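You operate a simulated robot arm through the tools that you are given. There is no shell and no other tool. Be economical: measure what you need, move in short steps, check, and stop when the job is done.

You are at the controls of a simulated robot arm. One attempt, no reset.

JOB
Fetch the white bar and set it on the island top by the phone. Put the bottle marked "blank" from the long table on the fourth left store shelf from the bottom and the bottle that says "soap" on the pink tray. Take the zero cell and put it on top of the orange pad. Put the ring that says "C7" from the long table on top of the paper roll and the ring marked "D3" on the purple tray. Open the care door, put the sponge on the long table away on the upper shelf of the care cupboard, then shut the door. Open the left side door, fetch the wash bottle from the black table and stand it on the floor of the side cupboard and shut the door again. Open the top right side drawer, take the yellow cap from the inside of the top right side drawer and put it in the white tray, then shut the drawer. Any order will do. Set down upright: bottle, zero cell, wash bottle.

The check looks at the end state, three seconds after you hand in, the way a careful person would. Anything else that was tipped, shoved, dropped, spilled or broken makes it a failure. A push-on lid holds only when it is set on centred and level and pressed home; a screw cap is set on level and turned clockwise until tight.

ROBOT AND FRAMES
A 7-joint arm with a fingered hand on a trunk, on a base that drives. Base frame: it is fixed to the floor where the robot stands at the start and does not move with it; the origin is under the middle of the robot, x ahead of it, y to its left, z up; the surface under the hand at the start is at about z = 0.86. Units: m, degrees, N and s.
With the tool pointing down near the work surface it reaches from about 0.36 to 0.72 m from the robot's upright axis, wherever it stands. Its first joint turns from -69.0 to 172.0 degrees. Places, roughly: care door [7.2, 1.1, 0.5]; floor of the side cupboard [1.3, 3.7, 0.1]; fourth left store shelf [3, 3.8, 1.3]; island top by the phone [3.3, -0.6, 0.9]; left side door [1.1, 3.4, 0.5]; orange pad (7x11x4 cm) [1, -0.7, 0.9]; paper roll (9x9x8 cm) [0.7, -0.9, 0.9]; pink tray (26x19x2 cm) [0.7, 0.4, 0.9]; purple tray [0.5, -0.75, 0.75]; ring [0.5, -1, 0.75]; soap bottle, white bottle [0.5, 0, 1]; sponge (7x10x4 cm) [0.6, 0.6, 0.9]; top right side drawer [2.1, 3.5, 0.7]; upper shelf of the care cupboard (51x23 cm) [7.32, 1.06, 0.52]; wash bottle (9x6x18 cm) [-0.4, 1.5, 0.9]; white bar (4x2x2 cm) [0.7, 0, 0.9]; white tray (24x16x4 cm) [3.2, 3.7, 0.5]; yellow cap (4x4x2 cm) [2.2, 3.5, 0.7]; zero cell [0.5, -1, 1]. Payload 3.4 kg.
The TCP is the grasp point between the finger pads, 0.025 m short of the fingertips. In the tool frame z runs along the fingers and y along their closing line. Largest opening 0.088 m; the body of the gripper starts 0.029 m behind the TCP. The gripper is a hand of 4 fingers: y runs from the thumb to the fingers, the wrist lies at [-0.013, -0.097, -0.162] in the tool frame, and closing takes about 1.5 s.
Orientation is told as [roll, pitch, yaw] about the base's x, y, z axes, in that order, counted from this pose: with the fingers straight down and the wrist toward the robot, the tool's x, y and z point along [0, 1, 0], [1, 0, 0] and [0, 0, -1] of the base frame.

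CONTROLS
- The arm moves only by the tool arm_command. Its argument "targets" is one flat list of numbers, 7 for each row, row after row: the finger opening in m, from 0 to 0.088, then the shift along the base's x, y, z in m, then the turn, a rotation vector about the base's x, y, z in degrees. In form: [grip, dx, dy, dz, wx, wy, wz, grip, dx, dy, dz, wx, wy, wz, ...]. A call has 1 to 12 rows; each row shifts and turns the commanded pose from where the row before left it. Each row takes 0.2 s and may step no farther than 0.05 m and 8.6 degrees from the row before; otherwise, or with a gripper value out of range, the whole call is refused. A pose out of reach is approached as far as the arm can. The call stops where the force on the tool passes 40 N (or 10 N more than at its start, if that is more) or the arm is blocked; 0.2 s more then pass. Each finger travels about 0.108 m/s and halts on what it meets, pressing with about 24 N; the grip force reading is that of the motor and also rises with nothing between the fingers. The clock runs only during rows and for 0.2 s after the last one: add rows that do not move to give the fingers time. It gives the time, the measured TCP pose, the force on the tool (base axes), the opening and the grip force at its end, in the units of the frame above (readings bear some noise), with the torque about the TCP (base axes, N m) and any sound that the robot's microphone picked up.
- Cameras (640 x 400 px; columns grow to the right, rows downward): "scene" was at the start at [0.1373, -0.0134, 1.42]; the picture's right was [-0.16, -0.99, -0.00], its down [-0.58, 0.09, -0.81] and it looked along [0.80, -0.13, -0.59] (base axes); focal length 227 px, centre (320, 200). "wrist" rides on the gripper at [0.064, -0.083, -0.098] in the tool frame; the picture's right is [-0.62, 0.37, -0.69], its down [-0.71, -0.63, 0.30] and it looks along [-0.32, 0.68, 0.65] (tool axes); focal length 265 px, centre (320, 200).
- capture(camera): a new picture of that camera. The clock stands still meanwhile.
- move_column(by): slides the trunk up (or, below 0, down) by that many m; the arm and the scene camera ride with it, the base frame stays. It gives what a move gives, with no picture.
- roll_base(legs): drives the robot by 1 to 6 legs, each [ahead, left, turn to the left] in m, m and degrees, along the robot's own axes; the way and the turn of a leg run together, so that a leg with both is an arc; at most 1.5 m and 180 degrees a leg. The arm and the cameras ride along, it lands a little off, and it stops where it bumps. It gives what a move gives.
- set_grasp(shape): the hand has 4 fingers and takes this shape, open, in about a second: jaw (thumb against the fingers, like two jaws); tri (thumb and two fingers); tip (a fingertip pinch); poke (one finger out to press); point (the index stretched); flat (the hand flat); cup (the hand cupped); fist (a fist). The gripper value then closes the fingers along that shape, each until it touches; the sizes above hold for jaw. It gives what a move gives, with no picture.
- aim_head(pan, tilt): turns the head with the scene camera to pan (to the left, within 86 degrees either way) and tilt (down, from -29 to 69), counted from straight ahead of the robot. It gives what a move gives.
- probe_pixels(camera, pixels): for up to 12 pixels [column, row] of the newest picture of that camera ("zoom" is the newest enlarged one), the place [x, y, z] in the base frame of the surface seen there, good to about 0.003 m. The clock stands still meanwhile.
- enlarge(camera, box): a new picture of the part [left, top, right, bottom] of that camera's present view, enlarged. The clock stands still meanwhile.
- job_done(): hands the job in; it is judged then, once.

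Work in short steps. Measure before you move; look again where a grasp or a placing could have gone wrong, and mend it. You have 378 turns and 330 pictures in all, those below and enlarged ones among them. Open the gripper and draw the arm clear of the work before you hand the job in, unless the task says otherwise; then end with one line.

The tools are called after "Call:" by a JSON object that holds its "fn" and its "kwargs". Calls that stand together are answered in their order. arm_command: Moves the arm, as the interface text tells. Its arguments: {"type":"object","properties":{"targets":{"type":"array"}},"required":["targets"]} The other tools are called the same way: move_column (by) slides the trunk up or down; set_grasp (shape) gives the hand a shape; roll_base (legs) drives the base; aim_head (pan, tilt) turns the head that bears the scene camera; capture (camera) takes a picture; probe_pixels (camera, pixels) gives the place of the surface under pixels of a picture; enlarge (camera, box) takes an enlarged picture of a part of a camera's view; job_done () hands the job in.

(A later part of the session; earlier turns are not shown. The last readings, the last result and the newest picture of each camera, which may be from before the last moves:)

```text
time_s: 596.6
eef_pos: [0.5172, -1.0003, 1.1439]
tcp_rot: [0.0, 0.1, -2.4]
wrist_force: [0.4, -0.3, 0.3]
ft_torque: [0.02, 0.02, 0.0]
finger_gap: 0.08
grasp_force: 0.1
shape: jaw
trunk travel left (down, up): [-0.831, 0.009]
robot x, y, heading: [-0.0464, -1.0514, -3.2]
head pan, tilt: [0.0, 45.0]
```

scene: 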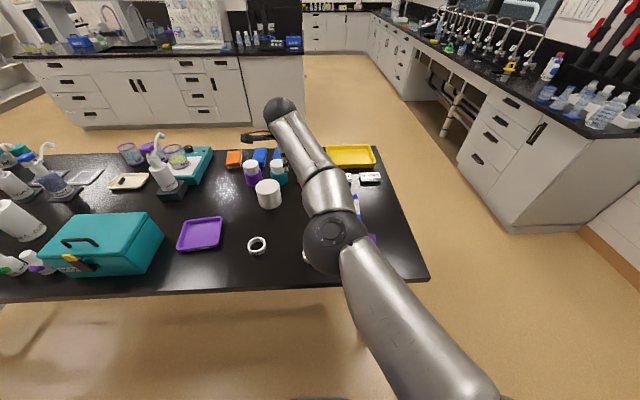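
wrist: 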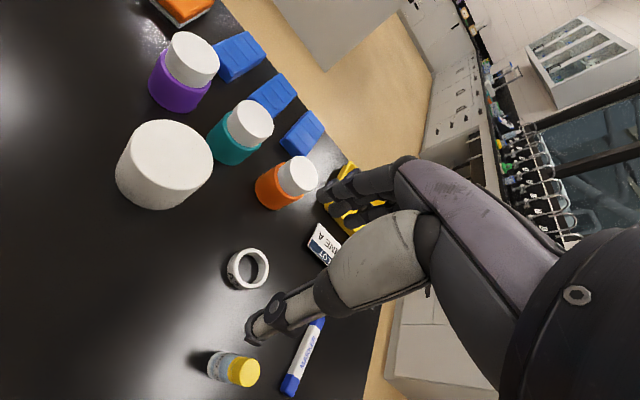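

Working now. Move over D3 and lower to z≈0.98.

Call:
{"fn": "arm_command", "kwargs": {"targets": [0.08, -0.02, -0.025, -0.03, 0, 0, 0, 0.08, -0.02, -0.025, -0.03, 0, 0, 0, 0.08, 0, 0, -0.04, 0, 0, 0, 0.08, 0, 0, -0.04, 0, 0, 0, 0.08, 0, 0, -0.03, 0, 0, 0, 0.08, 0, 0, 0, 0, 0, 0]}}

Call:
{"fn": "capture", "kwargs": {"camera": "wrist"}}

Call:
{"fn": "capture", "kwargs": {"camera": "scene"}}

```text
time_s: 598.0
eef_pos: [0.4783, -1.0462, 0.9776]
tcp_rot: [0.8, 0.1, -3.1]
wrist_force: [-0.5, -0.1, -0.2]
ft_torque: [0.01, 0.0, 0.0]
finger_gap: 0.0801
grasp_force: 0.0
shape: jaw
trunk travel left (down, up): [-0.831, 0.009]
robot x, y, heading: [-0.0478, -1.0519, -3.2]
head pan, tilt: [0.0, 45.0]
```

```text
150 pictures are left
```

wrist: 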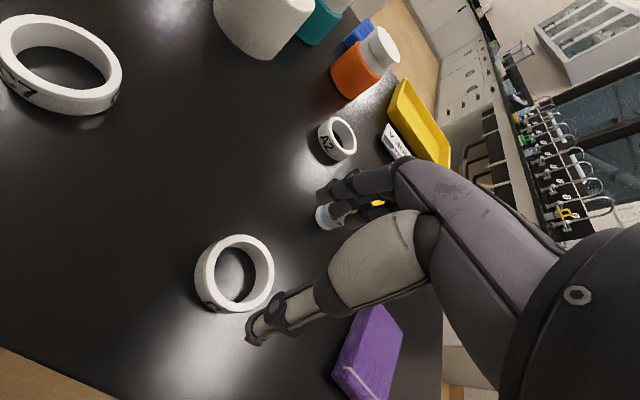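

```text
149 pictures are left
```

scene: 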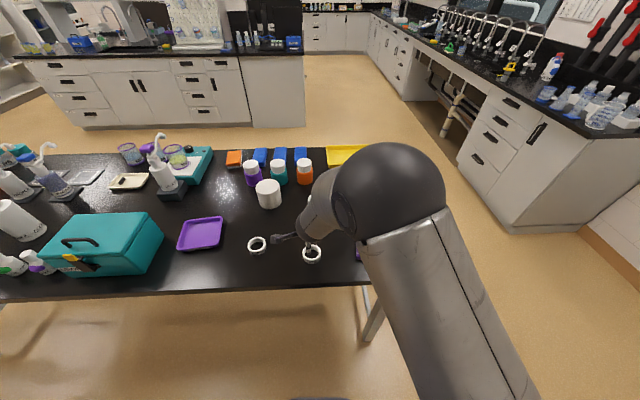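

Call:
{"fn": "probe_pixels", "kwargs": {"camera": "wrist", "pixels": [[200, 275], [268, 270], [238, 239], [235, 306], [222, 305], [240, 275]]}}

```text
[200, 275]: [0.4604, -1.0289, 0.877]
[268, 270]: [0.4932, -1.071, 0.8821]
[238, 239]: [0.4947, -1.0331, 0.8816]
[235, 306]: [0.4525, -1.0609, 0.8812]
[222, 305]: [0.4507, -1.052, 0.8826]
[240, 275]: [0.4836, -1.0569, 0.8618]
```

D3 centre ≈(0.4755,−1.051), Ø0.058. Centre and lower to z≈0.889, then close.

Call:
{"fn": "arm_command", "kwargs": {"targets": [0.085, -0.003, -0.005, -0.03, 0, 0, 0, 0.085, 0, 0, -0.03, 0, 0, 0, 0.085, 0, 0, -0.02, 0, 0, 0, 0.085, 0, 0, -0.008, 0, 0, 0, 0.085, 0, 0, 0, 0, 0, 0]}}

Call:
{"fn": "capture", "kwargs": {"camera": "wrist"}}

```text
time_s: 599.2
eef_pos: [0.4729, -1.0505, 0.8859]
tcp_rot: [-0.3, 0.1, -2.2]
wrist_force: [-1.5, -0.5, 0.3]
ft_torque: [0.02, -0.03, -0.02]
finger_gap: 0.0849
grasp_force: 0.0
shape: jaw
trunk travel left (down, up): [-0.831, 0.009]
robot x, y, heading: [-0.0502, -1.0497, -2.9]
head pan, tilt: [0.0, 45.0]
```

```text
148 pictures are left
```

wrist: 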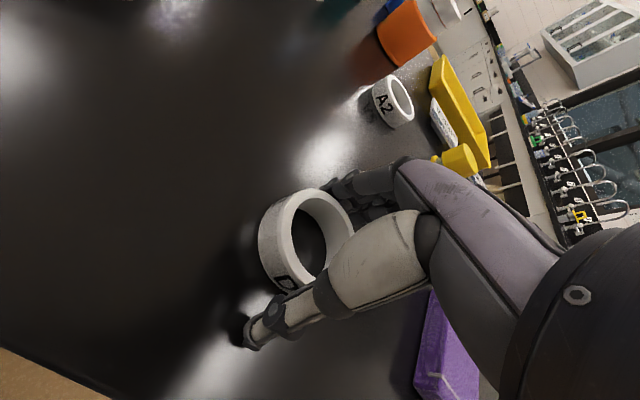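

Call:
{"fn": "arm_command", "kwargs": {"targets": [0.065, 0, 0, 0, 0, 0, 0, 0.055, 0, 0, 0, 0, 0, 0, 0.045, 0, 0, 0, 0, 0, 0, 0.045, 0, 0, 0, 0, 0, 0, 0.045, 0, 0, 0, 0, 0, 0]}}

Call:
{"fn": "arm_command", "kwargs": {"targets": [0.045, 0, 0, 0.03, 0, 0, 0, 0.045, 0, 0, 0.04, 0, 0, 0, 0.045, 0, 0, 0.04, 0, 0, 0, 0.045, 0, 0, 0, 0, 0, 0]}}

Call:
{"fn": "capture", "kwargs": {"camera": "wrist"}}

```text
time_s: 600.4
eef_pos: [0.4721, -1.0517, 0.8862]
tcp_rot: [-0.2, 0.0, -2.2]
wrist_force: [0.2, 0.6, 0.5]
ft_torque: [-0.03, -0.06, 0.0]
finger_gap: 0.049
grasp_force: 23.5
shape: jaw
trunk travel left (down, up): [-0.831, 0.009]
robot x, y, heading: [-0.0501, -1.0503, -3.1]
head pan, tilt: [0.0, 45.0]
```

```text
time_s: 601.4
eef_pos: [0.4716, -1.0501, 0.9965]
tcp_rot: [-0.3, 0.0, -2.2]
wrist_force: [0.5, 0.0, -0.2]
ft_torque: [0.03, 0.02, -0.04]
finger_gap: 0.0491
grasp_force: 23.6
shape: jaw
trunk travel left (down, up): [-0.831, 0.009]
robot x, y, heading: [-0.0444, -1.0522, -3.0]
head pan, tilt: [0.0, 45.0]
```

```text
147 pictures are left
```

wrist: 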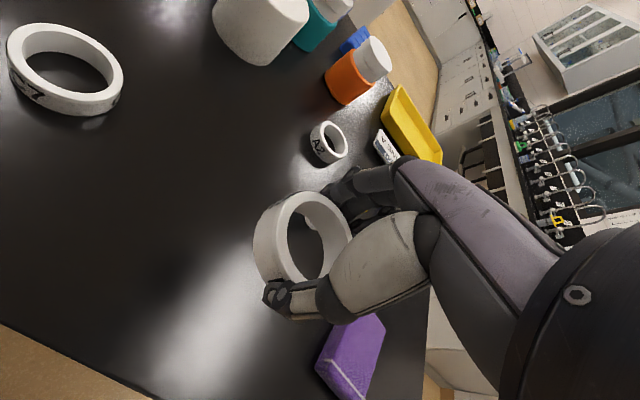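

D3 held. Move to the purple tray: base left 0.38, arm +0.1 in x.

Call:
{"fn": "roll_base", "kwargs": {"legs": [[0, 0.38, 3]]}}

Call:
{"fn": "capture", "kwargs": {"camera": "scene"}}

```text
time_s: 603.8
eef_pos: [0.4818, -0.64, 0.9957]
tcp_rot: [-0.3, 0.0, 0.8]
wrist_force: [-0.2, 0.3, -0.4]
ft_torque: [0.01, -0.02, -0.02]
finger_gap: 0.0491
grasp_force: 24.3
shape: jaw
trunk travel left (down, up): [-0.831, 0.009]
robot x, y, heading: [-0.0365, -0.6682, -0.0]
head pan, tilt: [0.0, 45.0]
```

```text
146 pictures are left
```

scene: 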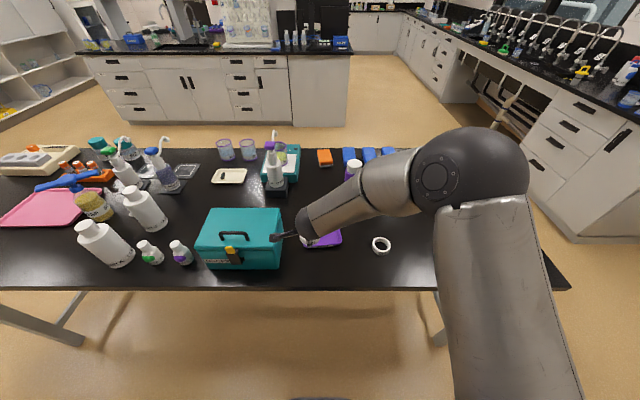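

Call:
{"fn": "arm_command", "kwargs": {"targets": [0.045, 0.032, -0.012, 0, 0, 0, 0, 0.045, 0.031, -0.012, 0, 0, 0, 0, 0.045, 0.03, -0.008, 0, 0, 0, 0, 0.045, 0, 0, -0.035, 0, 0, 0, 0.045, 0, 0, -0.025, 0, 0, 0, 0.045, 0, 0, 0, 0, 0, 0]}}

Call:
{"fn": "capture", "kwargs": {"camera": "wrist"}}

Call:
{"fn": "enlarge", "kwargs": {"camera": "scene", "box": [230, 180, 400, 280]}}

```text
time_s: 605.2
eef_pos: [0.5733, -0.6729, 0.9368]
tcp_rot: [-0.1, -0.2, 0.7]
wrist_force: [-0.7, -0.2, 0.2]
ft_torque: [0.04, -0.01, -0.01]
finger_gap: 0.049
grasp_force: 23.8
shape: jaw
trunk travel left (down, up): [-0.831, 0.009]
robot x, y, heading: [-0.0379, -0.6688, 0.1]
head pan, tilt: [0.0, 45.0]
```

```text
145 pictures are left
```

wrist: 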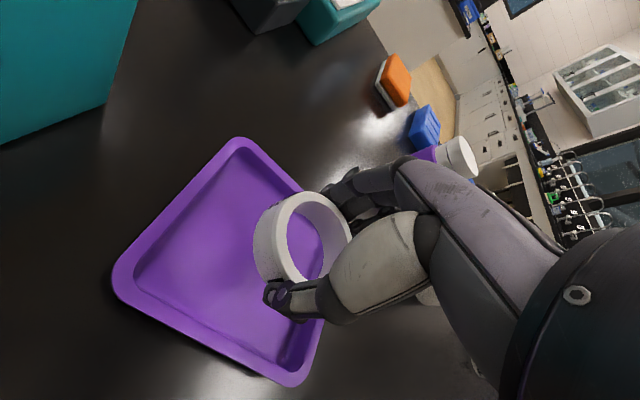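

```text
3.76 times, centred on (315, 230) of scene
```

zoom: 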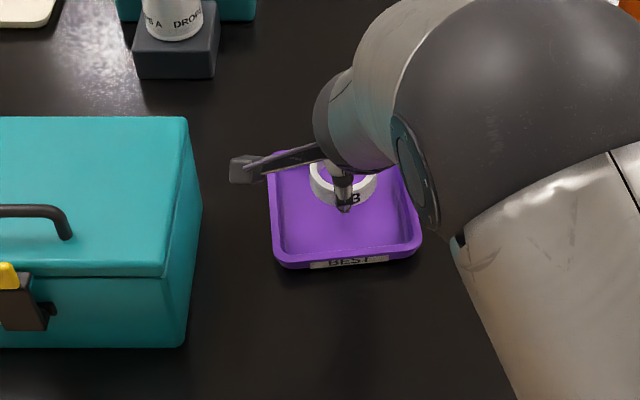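

Call:
{"fn": "probe_pixels", "kwargs": {"camera": "wrist", "pixels": [[120, 285], [240, 142], [290, 380], [205, 240], [300, 345], [310, 200]]}}

```text
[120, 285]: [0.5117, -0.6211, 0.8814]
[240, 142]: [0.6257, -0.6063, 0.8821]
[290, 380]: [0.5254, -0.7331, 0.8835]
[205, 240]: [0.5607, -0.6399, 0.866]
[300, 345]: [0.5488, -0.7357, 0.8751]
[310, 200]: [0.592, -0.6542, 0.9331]
```

Tray centre (0.5755,−0.670): the ring is centred. Lower and release gently.

Call:
{"fn": "arm_command", "kwargs": {"targets": [0.045, 0.002, 0.002, -0.025, 0, 0, 0, 0.045, 0, 0, -0.015, 0, 0, 0, 0.045, 0, 0, -0.005, 0, 0, 0, 0.045, 0, 0, 0, 0, 0, 0]}}

Call:
{"fn": "arm_command", "kwargs": {"targets": [0.056, 0, 0, 0, 0, 0, 0, 0.064, 0, 0, 0, 0, 0, 0, 0.064, 0, 0, 0, 0, 0, 0, 0.064, 0, 0, 0.02, 0, 0, 0, 0.064, 0, 0, 0.04, 0, 0, 0, 0.07, 0, 0, 0.04, 0, 0, 0, 0.08, 0, 0, 0.03, 0, 0, 0]}}

Call:
{"fn": "capture", "kwargs": {"camera": "wrist"}}

```text
time_s: 606.2
eef_pos: [0.5764, -0.669, 0.8912]
tcp_rot: [-0.2, 0.0, 0.8]
wrist_force: [0.5, 0.5, 0.1]
ft_torque: [0.02, -0.03, -0.02]
finger_gap: 0.049
grasp_force: 23.9
shape: jaw
trunk travel left (down, up): [-0.831, 0.009]
robot x, y, heading: [-0.0375, -0.6671, -0.0]
head pan, tilt: [0.0, 45.0]
```

```text
time_s: 607.8
eef_pos: [0.5749, -0.6718, 1.0208]
tcp_rot: [-0.2, -0.1, 0.8]
wrist_force: [-0.5, -0.3, 0.0]
ft_torque: [-0.02, -0.03, -0.03]
finger_gap: 0.0796
grasp_force: 0.0
shape: jaw
trunk travel left (down, up): [-0.831, 0.009]
robot x, y, heading: [-0.0373, -0.6648, 0.1]
head pan, tilt: [0.0, 45.0]
```

```text
143 pictures are left
```

wrist: 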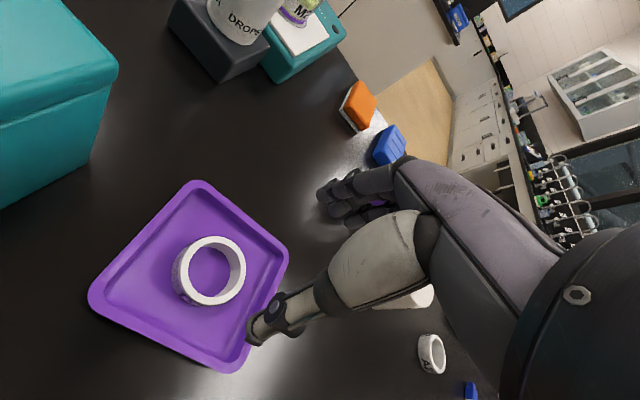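

D3 is in the tray. Next C7: base right 0.2 and ahead 0.06.

Call:
{"fn": "roll_base", "kwargs": {"legs": [[0.06, -0.2, 0]]}}

Call:
{"fn": "arm_command", "kwargs": {"targets": [0.085, -0.04, 0, 0, 0, 0, 0, 0.085, -0.04, 0, 0, 0, 0, 0, 0.085, -0.03, 0, 0, 0, 0, 0, 0.085, 0, 0, 0, 0, 0, 0]}}

Call:
{"fn": "capture", "kwargs": {"camera": "wrist"}}

```text
time_s: 609.4
eef_pos: [0.6354, -0.8762, 1.0218]
tcp_rot: [-0.1, 0.0, 0.8]
wrist_force: [0.5, 0.4, 0.4]
ft_torque: [0.03, -0.01, 0.0]
finger_gap: 0.0799
grasp_force: 0.1
shape: jaw
trunk travel left (down, up): [-0.831, 0.009]
robot x, y, heading: [0.0233, -0.8733, 0.2]
head pan, tilt: [0.0, 45.0]
```

```text
time_s: 610.3
eef_pos: [0.4895, -0.8865, 0.9517]
tcp_rot: [3.2, 11.8, -7.3]
wrist_force: [-0.1, -0.4, 0.3]
ft_torque: [-0.01, -0.01, -0.03]
finger_gap: 0.0847
grasp_force: 0.0
shape: jaw
trunk travel left (down, up): [-0.831, 0.009]
robot x, y, heading: [0.0191, -0.8749, -0.0]
head pan, tilt: [0.0, 45.0]
stopped in row 4: the arm was blocked; the commanded pose is now the measured one
```

```text
142 pictures are left
```

wrist: 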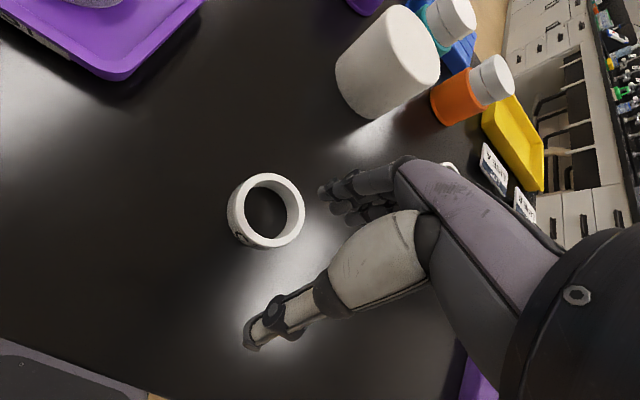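

The arm folded onto itself. Back the base 0.1 and restore the orientation.

Call:
{"fn": "roll_base", "kwargs": {"legs": [[-0.11, 0, 0]]}}

Call:
{"fn": "arm_command", "kwargs": {"targets": [0.085, 0.03, 0, 0.02, -1, -4, 2.5, 0.085, 0.03, 0, 0.02, -1, -4, 2.5, 0.085, 0.03, 0, 0.02, -1, -3.8, 2.5, 0.085, 0.03, 0, 0, 0, 0, 0, 0.085, 0, 0, 0, 0, 0, 0]}}

Call:
{"fn": "capture", "kwargs": {"camera": "wrist"}}

```text
time_s: 611.5
eef_pos: [0.3822, -0.8875, 0.9517]
tcp_rot: [3.0, 11.8, -7.5]
wrist_force: [-0.5, -0.2, 0.2]
ft_torque: [-0.01, 0.0, -0.03]
finger_gap: 0.0848
grasp_force: 0.0
shape: jaw
trunk travel left (down, up): [-0.831, 0.009]
robot x, y, heading: [-0.0883, -0.8729, -0.0]
head pan, tilt: [0.0, 45.0]
```

```text
time_s: 612.7
eef_pos: [0.4999, -0.8863, 1.0117]
tcp_rot: [0.6, -0.1, 0.0]
wrist_force: [-0.3, 0.9, -0.1]
ft_torque: [-0.02, 0.0, 0.02]
finger_gap: 0.0847
grasp_force: 0.0
shape: jaw
trunk travel left (down, up): [-0.831, 0.009]
robot x, y, heading: [-0.0869, -0.8715, -0.2]
head pan, tilt: [0.0, 45.0]
```

```text
141 pictures are left
```

wrist: 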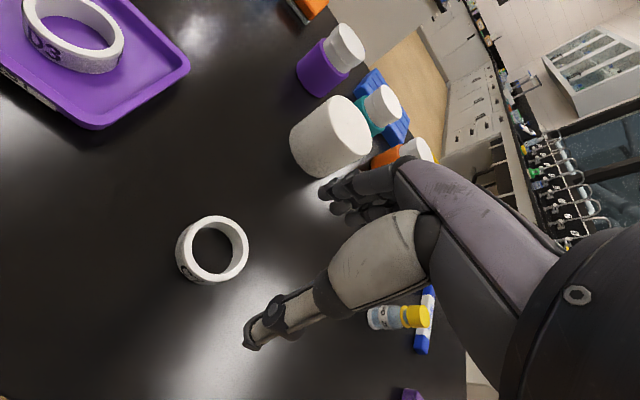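

Call:
{"fn": "probe_pixels", "kwargs": {"camera": "wrist", "pixels": [[182, 245], [243, 258], [220, 217], [205, 280], [190, 275], [213, 250]]}}

```text
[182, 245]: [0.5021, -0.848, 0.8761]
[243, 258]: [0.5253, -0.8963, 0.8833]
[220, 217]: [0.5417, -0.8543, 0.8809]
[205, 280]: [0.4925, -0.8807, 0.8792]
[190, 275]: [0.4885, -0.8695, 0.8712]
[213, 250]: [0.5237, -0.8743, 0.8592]
```

C7 centre ≈(0.516,−0.8725). Move, lower, grip.

Call:
{"fn": "arm_command", "kwargs": {"targets": [0.085, 0.016, 0.013, 0, 0, 0, 0, 0.085, 0, 0, -0.04, 0, 0, 0, 0.085, 0, 0, -0.04, 0, 0, 0, 0.085, 0, 0, -0.03, 0, 0, 0, 0.085, 0, 0, -0.014, 0, 0, 0, 0.085, 0, 0, 0, 0, 0, 0]}}

Call:
{"fn": "capture", "kwargs": {"camera": "wrist"}}

```text
time_s: 614.1
eef_pos: [0.5179, -0.8736, 0.8881]
tcp_rot: [0.8, -0.1, 0.0]
wrist_force: [-0.8, -0.2, 0.2]
ft_torque: [0.03, 0.03, 0.02]
finger_gap: 0.0846
grasp_force: 0.0
shape: jaw
trunk travel left (down, up): [-0.831, 0.009]
robot x, y, heading: [-0.0856, -0.8727, -0.1]
head pan, tilt: [0.0, 45.0]
```

```text
140 pictures are left
```

wrist: 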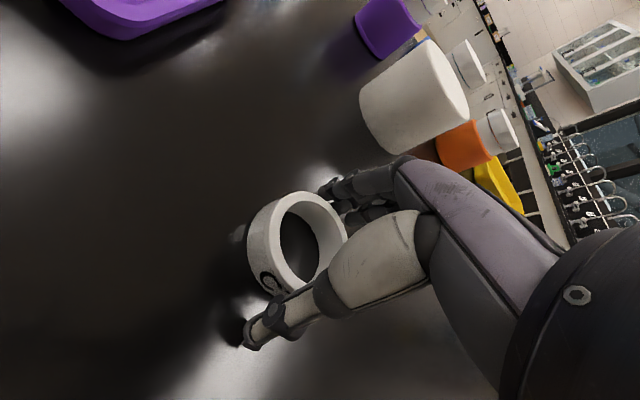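

Call:
{"fn": "arm_command", "kwargs": {"targets": [0.065, 0, 0, 0, 0, 0, 0, 0.055, 0, 0, 0, 0, 0, 0, 0.045, 0, 0, 0, 0, 0, 0, 0.045, 0, 0, 0, 0, 0, 0, 0.045, 0, 0, 0, 0, 0, 0]}}

Call:
{"fn": "arm_command", "kwargs": {"targets": [0.045, 0, 0, 0.03, 0, 0, 0, 0.045, 0, 0, 0.04, 0, 0, 0, 0.045, 0, 0, 0.04, 0, 0, 0, 0.045, 0, 0, 0.01, 0, 0, 0, 0.045, 0, 0, 0, 0, 0, 0]}}

Call:
{"fn": "capture", "kwargs": {"camera": "wrist"}}

```text
time_s: 615.3
eef_pos: [0.5191, -0.874, 0.8882]
tcp_rot: [0.8, -0.2, -0.2]
wrist_force: [-1.4, 0.3, 0.1]
ft_torque: [0.0, 0.06, -0.02]
finger_gap: 0.0478
grasp_force: 23.7
shape: jaw
trunk travel left (down, up): [-0.831, 0.009]
robot x, y, heading: [-0.0863, -0.8693, -0.1]
head pan, tilt: [0.0, 45.0]
```

```text
time_s: 616.5
eef_pos: [0.5174, -0.8731, 1.0102]
tcp_rot: [0.8, 0.0, 0.0]
wrist_force: [1.0, -0.5, -0.7]
ft_torque: [0.01, -0.03, -0.01]
finger_gap: 0.0479
grasp_force: 23.9
shape: jaw
trunk travel left (down, up): [-0.831, 0.009]
robot x, y, heading: [-0.0875, -0.8721, -0.1]
head pan, tilt: [0.0, 45.0]
```

```text
139 pictures are left
```

wrist: 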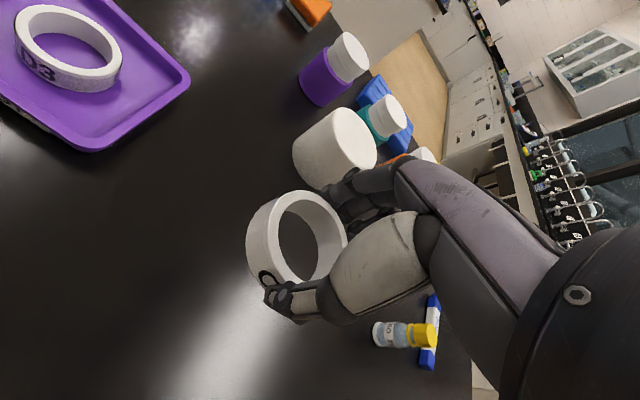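

C7 held. Drive ahead 0.12 toward the roll and probe the jars' clearance.

Call:
{"fn": "arm_command", "kwargs": {"targets": [0.045, 0, 0, 0.03, 0, 0, 0, 0.045, 0, 0, 0, 0, 0, 0]}}

Call:
{"fn": "roll_base", "kwargs": {"legs": [[0.12, -0.02, 0]]}}

Call:
{"fn": "aim_head", "kwargs": {"pan": 10, "tilt": 40}}

Call:
{"fn": "capture", "kwargs": {"camera": "scene"}}

Call:
{"fn": "capture", "kwargs": {"camera": "wrist"}}

```text
time_s: 617.1
eef_pos: [0.5177, -0.8731, 1.0392]
tcp_rot: [0.7, 0.1, -0.1]
wrist_force: [-0.3, 0.7, -0.3]
ft_torque: [0.02, 0.01, -0.04]
finger_gap: 0.0476
grasp_force: 24.2
shape: jaw
trunk travel left (down, up): [-0.831, 0.009]
robot x, y, heading: [-0.0871, -0.8726, -0.1]
head pan, tilt: [0.0, 45.0]
```

```text
time_s: 618.3
eef_pos: [0.6368, -0.8955, 1.0398]
tcp_rot: [0.9, -0.1, -0.2]
wrist_force: [-0.3, -0.6, -0.4]
ft_torque: [0.01, 0.02, -0.01]
finger_gap: 0.0474
grasp_force: 24.2
shape: jaw
trunk travel left (down, up): [-0.831, 0.009]
robot x, y, heading: [0.0366, -0.8996, -0.1]
head pan, tilt: [0.0, 45.0]
```

```text
time_s: 619.0
eef_pos: [0.6373, -0.8942, 1.0398]
tcp_rot: [0.8, -0.2, -0.2]
wrist_force: [0.6, -0.2, -0.7]
ft_torque: [0.03, 0.0, 0.01]
finger_gap: 0.0476
grasp_force: 23.8
shape: jaw
trunk travel left (down, up): [-0.831, 0.009]
robot x, y, heading: [0.0315, -0.8913, -0.1]
head pan, tilt: [10.0, 40.0]
```

```text
138 pictures are left
```

scene: 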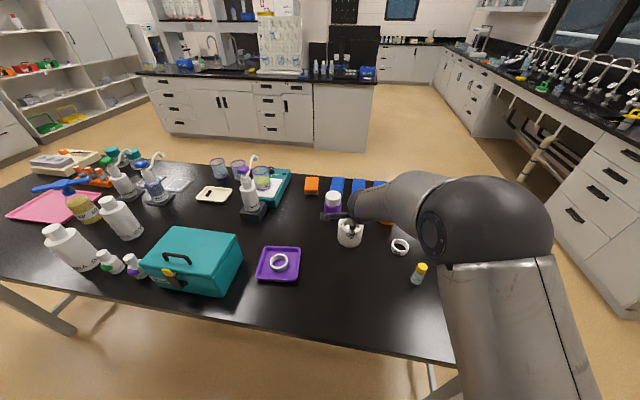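

```text
137 pictures are left
```

wrist: 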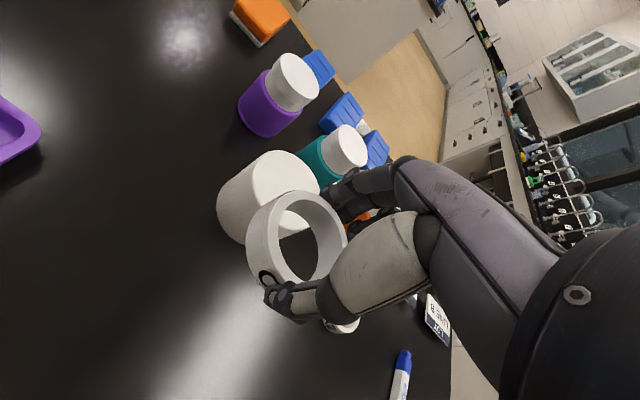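

Call:
{"fn": "probe_pixels", "kwargs": {"camera": "wrist", "pixels": [[345, 148], [320, 155], [292, 80], [265, 170], [230, 185], [290, 175], [260, 165], [310, 190]]}}

```text
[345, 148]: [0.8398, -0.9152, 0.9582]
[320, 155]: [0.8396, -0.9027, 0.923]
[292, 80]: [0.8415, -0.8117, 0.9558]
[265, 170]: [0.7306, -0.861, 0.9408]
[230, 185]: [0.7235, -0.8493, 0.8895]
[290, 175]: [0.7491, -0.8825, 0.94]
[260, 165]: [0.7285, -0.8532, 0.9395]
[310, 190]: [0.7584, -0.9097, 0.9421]
```

Roll centre (0.734,−0.897); teal jar clear. Move over and lower to z≈0.970.

Call:
{"fn": "arm_command", "kwargs": {"targets": [0.045, 0.035, -0.001, 0, 0, 0, 0, 0.045, 0.035, -0.001, 0, 0, 0, 0, 0.045, 0.027, 0, 0, 0, 0, 0, 0.045, 0, 0, -0.03, 0, 0, 0, 0.045, 0, 0, -0.025, 0, 0, 0, 0.045, 0, 0, 0, 0, 0, 0]}}

Call:
{"fn": "capture", "kwargs": {"camera": "wrist"}}

Call:
{"fn": "enlarge", "kwargs": {"camera": "scene", "box": [290, 160, 450, 270]}}

```text
time_s: 620.4
eef_pos: [0.7342, -0.8958, 0.9837]
tcp_rot: [0.8, -0.1, -0.2]
wrist_force: [-0.9, -0.4, 0.0]
ft_torque: [0.02, -0.02, 0.02]
finger_gap: 0.0475
grasp_force: 24.4
shape: jaw
trunk travel left (down, up): [-0.831, 0.009]
robot x, y, heading: [0.0331, -0.8926, -0.1]
head pan, tilt: [10.0, 40.0]
```

```text
136 pictures are left
```

wrist: 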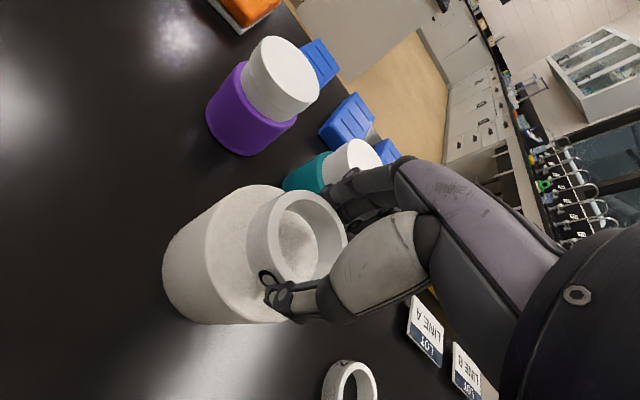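

```text
3.64 times, centred on (370, 215) of scene
```

zoom: 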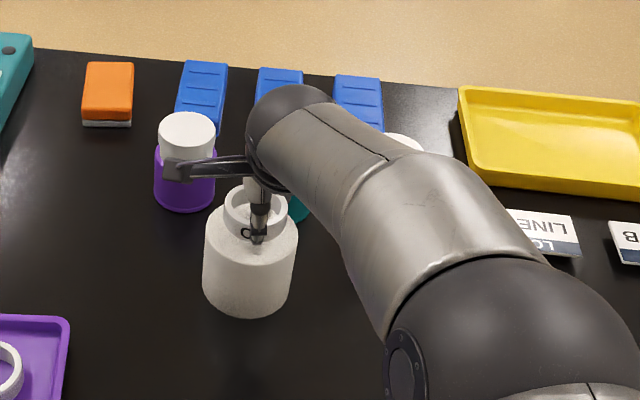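

Centred. Lower 15 mm and release gently.

Call:
{"fn": "arm_command", "kwargs": {"targets": [0.045, 0, 0, -0.01, 0, 0, 0, 0.045, 0, 0, -0.005, 0, 0, 0, 0.045, 0, 0, 0, 0, 0, 0]}}

Call:
{"fn": "arm_command", "kwargs": {"targets": [0.045, 0, 0, -0.001, 0, 0, 0, 0.053, 0, 0, 0, 0, 0, 0, 0.06, 0, 0, 0, 0, 0, 0, 0.065, 0, 0, 0, 0, 0, 0, 0.065, 0, 0, 0.02, 0, 0, 0, 0.065, 0, 0, 0.04, 0, 0, 0, 0.065, 0, 0, 0.04, 0, 0, 0, 0.065, 0, 0, 0.03, 0, 0, 0]}}

Call:
{"fn": "capture", "kwargs": {"camera": "wrist"}}

```text
time_s: 621.2
eef_pos: [0.7325, -0.8971, 0.97]
tcp_rot: [0.9, -0.1, -0.1]
wrist_force: [0.0, 0.0, 0.4]
ft_torque: [-0.03, 0.02, 0.04]
finger_gap: 0.0476
grasp_force: 23.7
shape: jaw
trunk travel left (down, up): [-0.831, 0.009]
robot x, y, heading: [0.0319, -0.8948, -0.2]
head pan, tilt: [10.0, 40.0]
```

```text
time_s: 623.0
eef_pos: [0.7341, -0.8975, 1.0984]
tcp_rot: [0.7, -0.1, -0.1]
wrist_force: [-0.6, -0.5, -0.1]
ft_torque: [0.03, -0.03, 0.03]
finger_gap: 0.0646
grasp_force: 0.1
shape: jaw
trunk travel left (down, up): [-0.831, 0.009]
robot x, y, heading: [0.0332, -0.8915, -0.1]
head pan, tilt: [10.0, 40.0]
```

```text
134 pictures are left
```

wrist: 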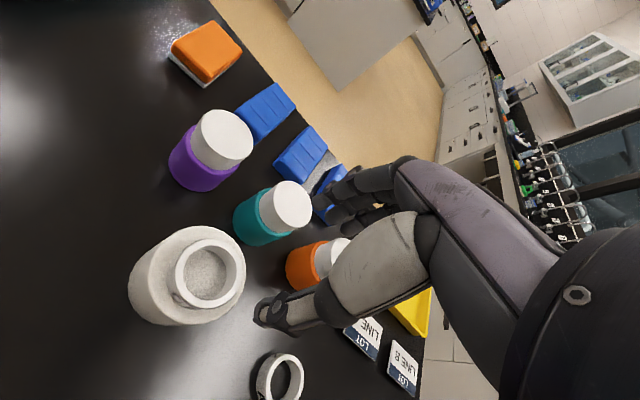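

C7 rests on the roll. Next the ZERO cell at (0.597,−1.111): base back 0.04 and right 0.215.

Call:
{"fn": "roll_base", "kwargs": {"legs": [[-0.05, -0.215, 0]]}}

Call:
{"fn": "arm_command", "kwargs": {"targets": [0.06, -0.03, 0, 0, 0, 0, 0, 0.06, -0.03, 0, 0, 0, 0, 0, 0.06, -0.03, 0, 0, 0, 0, 0, 0.06, 0, 0, 0, 0, 0, 0]}}

Call:
{"fn": "capture", "kwargs": {"camera": "wrist"}}

```text
time_s: 624.7
eef_pos: [0.6831, -1.1077, 1.0985]
tcp_rot: [0.7, -0.2, -0.2]
wrist_force: [0.2, -0.2, 0.1]
ft_torque: [-0.01, -0.01, 0.01]
finger_gap: 0.0646
grasp_force: 0.1
shape: jaw
trunk travel left (down, up): [-0.831, 0.009]
robot x, y, heading: [-0.0193, -1.1043, -0.6]
head pan, tilt: [10.0, 40.0]
```

```text
time_s: 625.7
eef_pos: [0.5927, -1.1073, 1.0986]
tcp_rot: [1.0, -0.1, -0.2]
wrist_force: [0.3, -0.4, -0.3]
ft_torque: [0.02, 0.01, 0.0]
finger_gap: 0.0606
grasp_force: 0.0
shape: jaw
trunk travel left (down, up): [-0.831, 0.009]
robot x, y, heading: [-0.0173, -1.1029, -0.3]
head pan, tilt: [10.0, 40.0]
```

```text
133 pictures are left
```

wrist: 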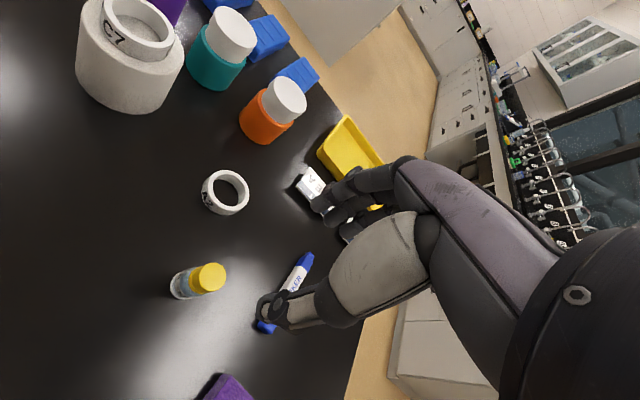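

Call:
{"fn": "probe_pixels", "kwargs": {"camera": "wrist", "pixels": [[208, 276], [212, 266], [222, 276], [205, 286], [185, 285], [178, 290], [230, 190]]}}

```text
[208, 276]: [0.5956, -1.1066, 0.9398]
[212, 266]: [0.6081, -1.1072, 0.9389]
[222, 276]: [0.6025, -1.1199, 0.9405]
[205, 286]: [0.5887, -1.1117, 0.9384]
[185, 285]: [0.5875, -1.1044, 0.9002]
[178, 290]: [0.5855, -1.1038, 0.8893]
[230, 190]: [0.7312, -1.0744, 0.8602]
```

Cap centre ≈(0.598,−1.111), top 0.940. Align and lower to z≈0.918.

Call:
{"fn": "arm_command", "kwargs": {"targets": [0.06, 0.0055, -0.004, -0.03, 0, 0, 0, 0.06, 0, 0, -0.04, 0, 0, 0, 0.06, 0, 0, -0.04, 0, 0, 0, 0.06, 0, 0, -0.03, 0, 0, 0, 0.06, 0, 0, 0, 0, 0, 0]}}

Call:
{"fn": "capture", "kwargs": {"camera": "wrist"}}

```text
time_s: 626.9
eef_pos: [0.5986, -1.1101, 0.9592]
tcp_rot: [0.8, 0.0, -0.3]
wrist_force: [-0.4, -0.3, 1.0]
ft_torque: [0.01, 0.0, -0.01]
finger_gap: 0.0605
grasp_force: 0.0
shape: jaw
trunk travel left (down, up): [-0.831, 0.009]
robot x, y, heading: [-0.0199, -1.104, -0.3]
head pan, tilt: [10.0, 40.0]
```

```text
132 pictures are left
```

wrist: 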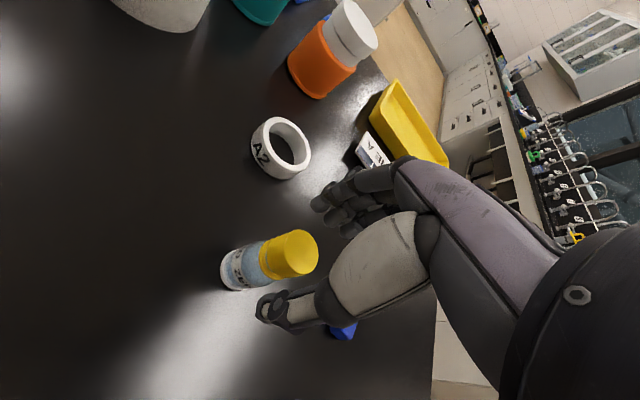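

Call:
{"fn": "arm_command", "kwargs": {"targets": [0.06, 0, 0, -0.02, 0, 0, 0, 0.06, 0, 0, -0.019, 0, 0, 0, 0.06, 0, 0, 0, 0, 0, 0]}}

Call:
{"fn": "capture", "kwargs": {"camera": "wrist"}}

Call:
{"fn": "enlarge", "kwargs": {"camera": "scene", "box": [300, 180, 460, 290]}}

```text
time_s: 627.7
eef_pos: [0.5975, -1.1102, 0.9195]
tcp_rot: [0.8, -0.1, -0.2]
wrist_force: [0.6, 0.5, 0.0]
ft_torque: [0.01, 0.0, -0.01]
finger_gap: 0.0602
grasp_force: 0.0
shape: jaw
trunk travel left (down, up): [-0.831, 0.009]
robot x, y, heading: [-0.0216, -1.1052, -0.4]
head pan, tilt: [10.0, 40.0]
```

```text
131 pictures are left
```

wrist: 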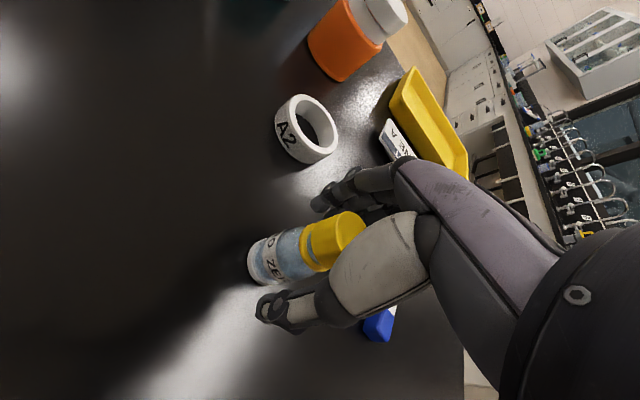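

```text
3.64 times, centred on (380, 235) of scene
```

zoom: 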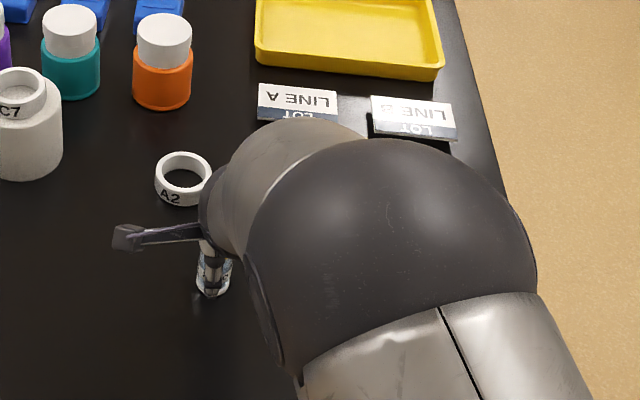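

Vial between the fingers. Close.

Call:
{"fn": "arm_command", "kwargs": {"targets": [0.045, 0, 0, 0, 0, 0, 0, 0.032, 0, 0, 0, 0, 0, 0, 0.02, 0, 0, 0, 0, 0, 0, 0.012, 0, 0, 0, 0, 0, 0, 0.012, 0, 0, 0, 0, 0, 0, 0.012, 0, 0, 0, 0, 0, 0]}}

Call:
{"fn": "capture", "kwargs": {"camera": "wrist"}}

```text
time_s: 629.1
eef_pos: [0.5985, -1.1096, 0.9202]
tcp_rot: [0.8, -0.1, -0.3]
wrist_force: [0.6, 0.2, -0.4]
ft_torque: [-0.05, -0.01, 0.01]
finger_gap: 0.0233
grasp_force: 23.7
shape: jaw
trunk travel left (down, up): [-0.831, 0.009]
robot x, y, heading: [-0.0199, -1.1037, -0.4]
head pan, tilt: [10.0, 40.0]
```

```text
129 pictures are left
```

wrist: 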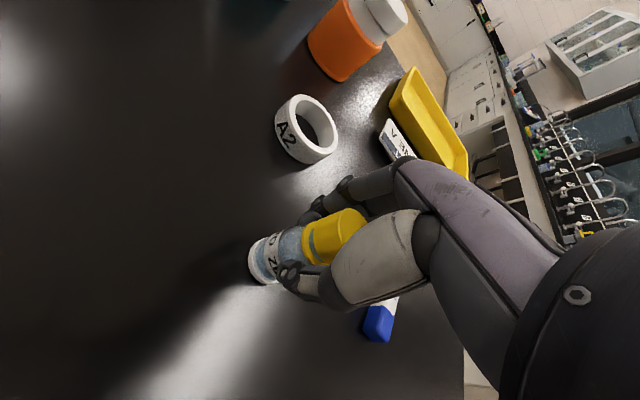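

Gripped. Lift and carry around the right end of the table to its east side.

Call:
{"fn": "arm_command", "kwargs": {"targets": [0.012, 0, 0, 0.03, 0, 0, 0, 0.012, 0, 0, 0.04, 0, 0, 0, 0.012, 0, 0, 0.04, 0, 0, 0, 0.012, 0, 0, 0.04, 0, 0, 0, 0.012, 0, 0, 0.03, 0, 0, 0, 0.012, 0, 0, 0, 0, 0, 0]}}

Call:
{"fn": "roll_base", "kwargs": {"legs": [[0, -0.85, 0], [1.0, 0, 0], [0.8, 0, 0], [0, 0, -180], [0, -1.15, 0]]}}

Call:
{"fn": "aim_head", "kwargs": {"pan": 0, "tilt": 45}}

Call:
{"fn": "capture", "kwargs": {"camera": "scene"}}

```text
time_s: 630.5
eef_pos: [0.6001, -1.1116, 1.1005]
tcp_rot: [0.9, -0.1, -0.1]
wrist_force: [-0.1, 0.4, -1.0]
ft_torque: [0.0, 0.02, -0.02]
finger_gap: 0.0229
grasp_force: 24.7
shape: jaw
trunk travel left (down, up): [-0.831, 0.009]
robot x, y, heading: [-0.0178, -1.1027, -0.3]
head pan, tilt: [10.0, 40.0]
```

```text
time_s: 656.4
eef_pos: [1.1605, -0.8368, 1.1001]
tcp_rot: [0.8, -0.1, 178.9]
wrist_force: [-0.3, -0.4, -0.9]
ft_torque: [0.05, 0.01, 0.0]
finger_gap: 0.0226
grasp_force: 23.9
shape: jaw
trunk travel left (down, up): [-0.831, 0.009]
robot x, y, heading: [1.779, -0.8532, 179.0]
head pan, tilt: [10.0, 40.0]
```

```text
time_s: 657.1
eef_pos: [1.1598, -0.8368, 1.0999]
tcp_rot: [0.8, -0.1, 179.0]
wrist_force: [0.5, 0.2, -0.4]
ft_torque: [0.03, -0.01, -0.02]
finger_gap: 0.0227
grasp_force: 23.7
shape: jaw
trunk travel left (down, up): [-0.831, 0.009]
robot x, y, heading: [1.7807, -0.8595, 178.8]
head pan, tilt: [0.0, 45.0]
```

```text
128 pictures are left
```

scene: 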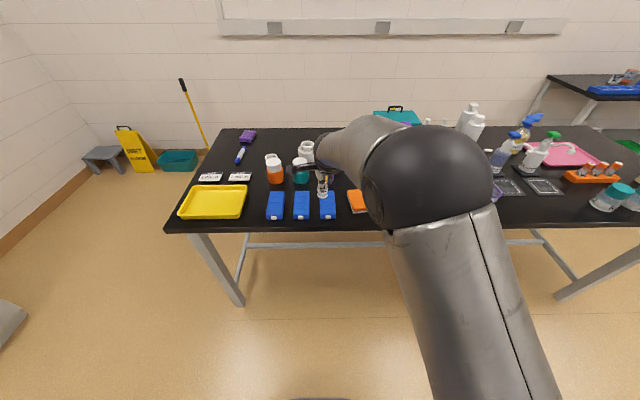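

Call:
{"fn": "enlarge", "kwargs": {"camera": "scene", "box": [310, 170, 400, 230]}}

Call:
{"fn": "probe_pixels", "kwargs": {"camera": "zoom", "pixels": [[270, 150], [330, 150], [350, 270], [280, 280], [310, 210], [290, 305], [400, 150], [380, 260]]}}

```text
6.67 times, centred on (355, 200) of scene
```

zoom: 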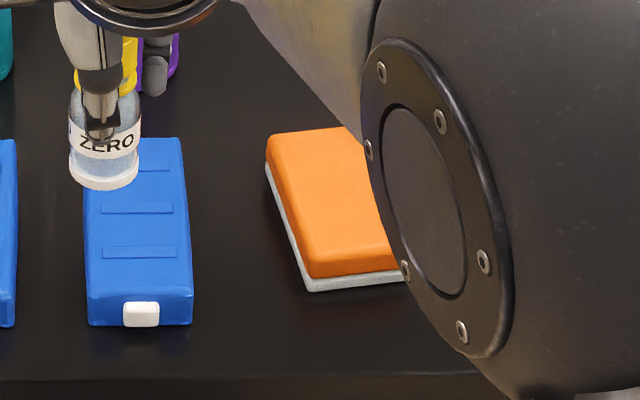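

```text
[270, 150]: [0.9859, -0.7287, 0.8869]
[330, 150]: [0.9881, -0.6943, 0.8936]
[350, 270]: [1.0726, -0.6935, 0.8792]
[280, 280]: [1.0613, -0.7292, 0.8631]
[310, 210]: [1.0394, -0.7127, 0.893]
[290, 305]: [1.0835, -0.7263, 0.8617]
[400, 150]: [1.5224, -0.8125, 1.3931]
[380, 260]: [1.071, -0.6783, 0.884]
```

Pad centre ≈(1.02,−0.697), top 0.8935. Drive right 0.14 and ahead 0.1.

Call:
{"fn": "roll_base", "kwargs": {"legs": [[0.1, -0.137, 1.2]]}}

Call:
{"fn": "capture", "kwargs": {"camera": "wrist"}}

```text
time_s: 658.5
eef_pos: [1.0618, -0.7148, 1.0995]
tcp_rot: [0.8, 0.0, -179.7]
wrist_force: [0.0, -0.6, -0.1]
ft_torque: [0.0, 0.02, 0.0]
finger_gap: 0.0224
grasp_force: 23.5
shape: jaw
trunk travel left (down, up): [-0.831, 0.009]
robot x, y, heading: [1.6778, -0.7161, -179.9]
head pan, tilt: [0.0, 45.0]
```

```text
126 pictures are left
```

wrist: 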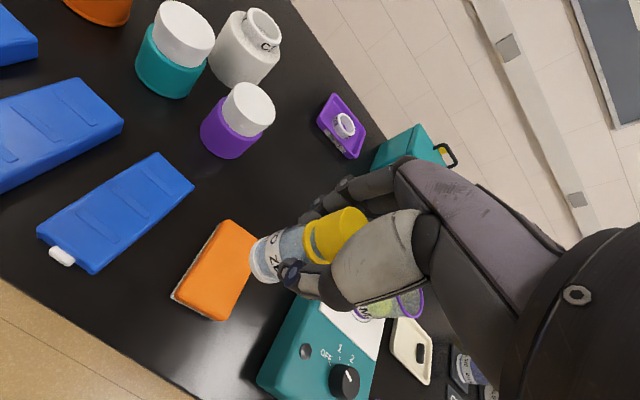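

Probe the pad corners from the wrist view.

Call:
{"fn": "probe_pixels", "kwargs": {"camera": "wrist", "pixels": [[230, 226], [180, 290], [220, 315], [248, 240], [215, 265], [330, 300], [310, 290]]}}

```text
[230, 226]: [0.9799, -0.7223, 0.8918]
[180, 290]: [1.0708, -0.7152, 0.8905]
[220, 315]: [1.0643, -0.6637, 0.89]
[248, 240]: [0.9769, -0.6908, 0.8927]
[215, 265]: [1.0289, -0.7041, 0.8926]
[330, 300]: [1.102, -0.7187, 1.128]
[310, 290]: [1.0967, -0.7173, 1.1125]
```

Centre ≈(1.022,−0.694). Move there and lower to z≈0.956.

Call:
{"fn": "arm_command", "kwargs": {"targets": [0.012, -0.02, 0.01, 0, 0, 0, 0, 0.012, -0.02, 0.01, 0, 0, 0, 0, 0.012, 0, 0, -0.04, 0, 0, 0, 0.012, 0, 0, -0.04, 0, 0, 0, 0.012, 0, 0, -0.04, 0, 0, 0, 0.012, 0, 0, -0.018, 0, 0, 0, 0.012, 0, 0, 0, 0, 0, 0]}}

Call:
{"fn": "capture", "kwargs": {"camera": "wrist"}}

```text
time_s: 660.1
eef_pos: [1.0228, -0.6964, 0.9609]
tcp_rot: [0.9, -0.1, -179.6]
wrist_force: [-0.3, -0.2, -0.3]
ft_torque: [-0.05, 0.0, 0.02]
finger_gap: 0.0228
grasp_force: 24.2
shape: jaw
trunk travel left (down, up): [-0.831, 0.009]
robot x, y, heading: [1.6797, -0.7204, -179.7]
head pan, tilt: [0.0, 45.0]
```

```text
125 pictures are left
```

wrist: 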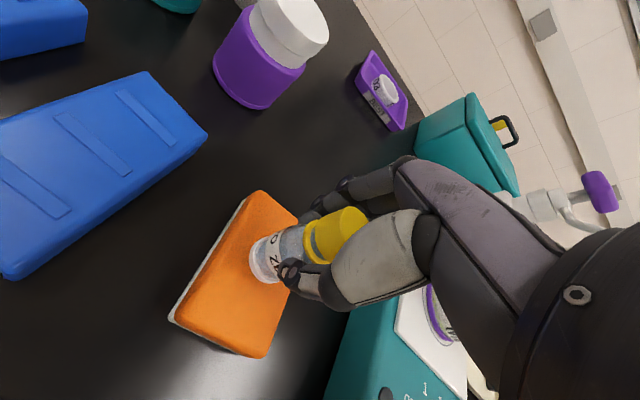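

Lower in small steps to contact.

Call:
{"fn": "arm_command", "kwargs": {"targets": [0.012, 0, 0, -0.004, 0, 0, 0, 0.012, 0, 0, -0.003, 0, 0, 0, 0.012, 0, 0, 0, 0, 0, 0]}}

Call:
{"fn": "arm_command", "kwargs": {"targets": [0.012, 0, 0, -0.0015, 0, 0, 0, 0.012, 0, 0, 0, 0, 0, 0]}}

Call:
{"fn": "enlarge", "kwargs": {"camera": "wrist", "box": [150, 160, 400, 380]}}

```text
time_s: 660.9
eef_pos: [1.022, -0.6962, 0.9548]
tcp_rot: [0.8, -0.1, -179.7]
wrist_force: [0.0, -0.7, -0.1]
ft_torque: [0.01, 0.02, -0.02]
finger_gap: 0.0226
grasp_force: 24.1
shape: jaw
trunk travel left (down, up): [-0.831, 0.009]
robot x, y, heading: [1.6817, -0.7152, -179.8]
head pan, tilt: [0.0, 45.0]
```

```text
time_s: 661.5
eef_pos: [1.0227, -0.695, 0.9541]
tcp_rot: [0.7, -0.1, -179.6]
wrist_force: [0.1, -0.1, 0.0]
ft_torque: [0.02, 0.01, -0.01]
finger_gap: 0.0227
grasp_force: 24.0
shape: jaw
trunk travel left (down, up): [-0.831, 0.009]
robot x, y, heading: [1.6839, -0.7163, -179.7]
head pan, tilt: [0.0, 45.0]
```

```text
1.82 times, centred on (275, 270) of wrist
```

zoom: 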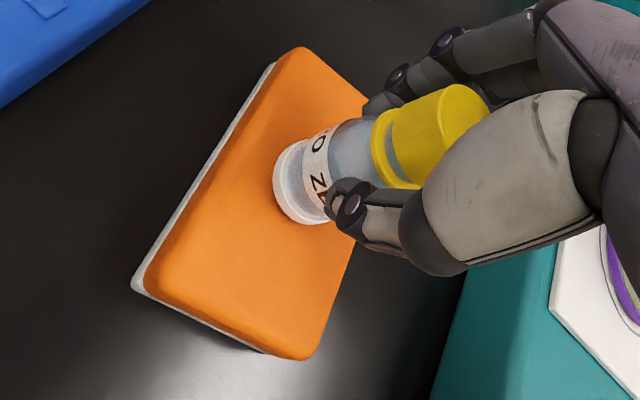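

Call:
{"fn": "arm_command", "kwargs": {"targets": [0.012, 0, 0, -0.002, 0, 0, 0, 0.012, 0, 0, 0, 0, 0, 0]}}

Call:
{"fn": "arm_command", "kwargs": {"targets": [0.012, 0, 0, -0.0015, 0, 0, 0, 0.012, 0, 0, 0, 0, 0, 0]}}

```text
time_s: 662.1
eef_pos: [1.0233, -0.6954, 0.9522]
tcp_rot: [0.7, -0.1, -179.7]
wrist_force: [0.5, 0.3, 2.5]
ft_torque: [0.0, -0.03, -0.02]
finger_gap: 0.0227
grasp_force: 23.8
shape: jaw
trunk travel left (down, up): [-0.831, 0.009]
robot x, y, heading: [1.683, -0.7209, -179.7]
head pan, tilt: [0.0, 45.0]
```

```text
time_s: 662.7
eef_pos: [1.023, -0.6964, 0.9504]
tcp_rot: [0.8, -0.2, -179.8]
wrist_force: [1.1, -0.6, 6.2]
ft_torque: [0.0, 0.07, 0.01]
finger_gap: 0.023
grasp_force: 24.2
shape: jaw
trunk travel left (down, up): [-0.831, 0.009]
robot x, y, heading: [1.6808, -0.7209, -179.9]
head pan, tilt: [0.0, 45.0]
```

Contact (6 N). Ease up 1 mm, open slowly, rise.

Call:
{"fn": "arm_command", "kwargs": {"targets": [0.012, 0, 0, 0.001, 0, 0, 0, 0.026, 0, 0, 0, 0, 0, 0, 0.035, 0, 0, 0, 0, 0, 0, 0.05, 0, 0, 0, 0, 0, 0, 0.055, 0, 0, 0, 0, 0, 0, 0.055, 0, 0, 0.02, 0, 0, 0, 0.055, 0, 0, 0.04, 0, 0, 0, 0.055, 0, 0, 0.04, 0, 0, 0, 0.055, 0, 0, 0.04, 0, 0, 0]}}

Call:
{"fn": "capture", "kwargs": {"camera": "wrist"}}

```text
time_s: 664.7
eef_pos: [1.0246, -0.6956, 1.0914]
tcp_rot: [0.8, -0.1, -179.7]
wrist_force: [0.6, -0.4, 0.7]
ft_torque: [0.02, 0.01, 0.0]
finger_gap: 0.0546
grasp_force: 0.1
shape: jaw
trunk travel left (down, up): [-0.831, 0.009]
robot x, y, heading: [1.6815, -0.7185, -180.0]
head pan, tilt: [0.0, 45.0]
```

```text
123 pictures are left
```

wrist: 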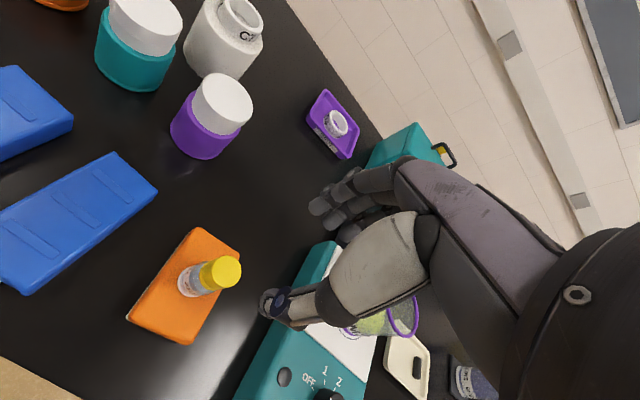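

ZERO stands upright on the pad. Return to the front aisle (kept far back so the hand stays off the table).

Call:
{"fn": "roll_base", "kwargs": {"legs": [[-0.1, 1.2, 0], [0, 0, 180], [-1.0, 0, 0], [-1.05, 0, 0]]}}

```text
time_s: 686.8
eef_pos: [0.5704, -1.9806, 1.0929]
tcp_rot: [0.8, -0.2, 2.0]
wrist_force: [0.1, 0.0, 0.6]
ft_torque: [0.01, -0.03, 0.0]
finger_gap: 0.0543
grasp_force: 0.0
shape: jaw
trunk travel left (down, up): [-0.831, 0.009]
robot x, y, heading: [-0.0849, -1.9739, 1.8]
head pan, tilt: [0.0, 45.0]
stopped in leg 4: the robot was blocked; the commanded pose is now the measured one
```

Blocked by something behind. Look back to both sides.

Call:
{"fn": "roll_base", "kwargs": {"legs": [[0.1, 0, 0], [0, 0, 60]]}}

Call:
{"fn": "aim_head", "kwargs": {"pan": 86, "tilt": 35}}

Call:
{"fn": "capture", "kwargs": {"camera": "scene"}}

```text
time_s: 690.6
eef_pos: [0.3535, -1.4051, 1.0911]
tcp_rot: [0.8, 0.0, 61.7]
wrist_force: [-0.2, 0.5, 0.4]
ft_torque: [-0.04, -0.02, -0.01]
finger_gap: 0.0546
grasp_force: 0.0
shape: jaw
trunk travel left (down, up): [-0.831, 0.009]
robot x, y, heading: [0.0163, -1.9723, 61.5]
head pan, tilt: [0.0, 45.0]
```

```text
time_s: 692.2
eef_pos: [0.3535, -1.4051, 1.0898]
tcp_rot: [0.8, 0.0, 61.7]
wrist_force: [-0.7, 0.2, 0.1]
ft_torque: [-0.02, -0.01, 0.0]
finger_gap: 0.0546
grasp_force: 0.0
shape: jaw
trunk travel left (down, up): [-0.831, 0.009]
robot x, y, heading: [0.019, -1.9732, 61.8]
head pan, tilt: [85.9, 35.0]
```

```text
122 pictures are left
```

scene: 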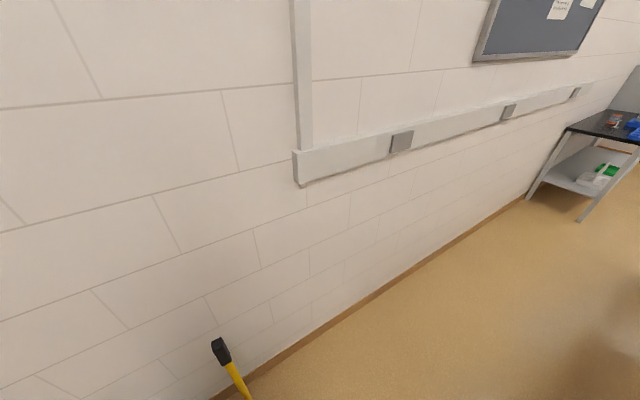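

Move east and face west to inspect the mop and bucket.

Call:
{"fn": "roll_base", "kwargs": {"legs": [[0.3, -0.53, 0], [0, 0, 100]]}}

Call:
{"fn": "aim_head", "kwargs": {"pan": 15, "tilt": 40}}

Call:
{"fn": "capture", "kwargs": {"camera": "scene"}}

```text
time_s: 699.9
eef_pos: [0.0145, -1.7338, 1.0904]
tcp_rot: [0.9, 0.0, 162.1]
wrist_force: [0.4, -0.3, 0.4]
ft_torque: [0.03, -0.03, 0.0]
finger_gap: 0.0549
grasp_force: 0.0
shape: jaw
trunk travel left (down, up): [-0.831, 0.009]
robot x, y, heading: [0.628, -1.9636, 162.0]
head pan, tilt: [85.9, 35.0]
```

```text
time_s: 701.4
eef_pos: [0.0134, -1.7329, 1.091]
tcp_rot: [0.8, 0.0, 162.1]
wrist_force: [-0.4, 0.6, -0.2]
ft_torque: [-0.02, 0.03, -0.02]
finger_gap: 0.0544
grasp_force: 0.1
shape: jaw
trunk travel left (down, up): [-0.831, 0.009]
robot x, y, heading: [0.6307, -1.9647, 162.0]
head pan, tilt: [15.0, 40.0]
```

```text
121 pictures are left
```

scene: 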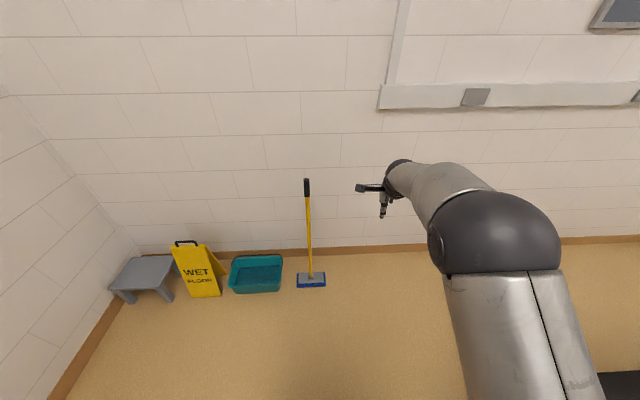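

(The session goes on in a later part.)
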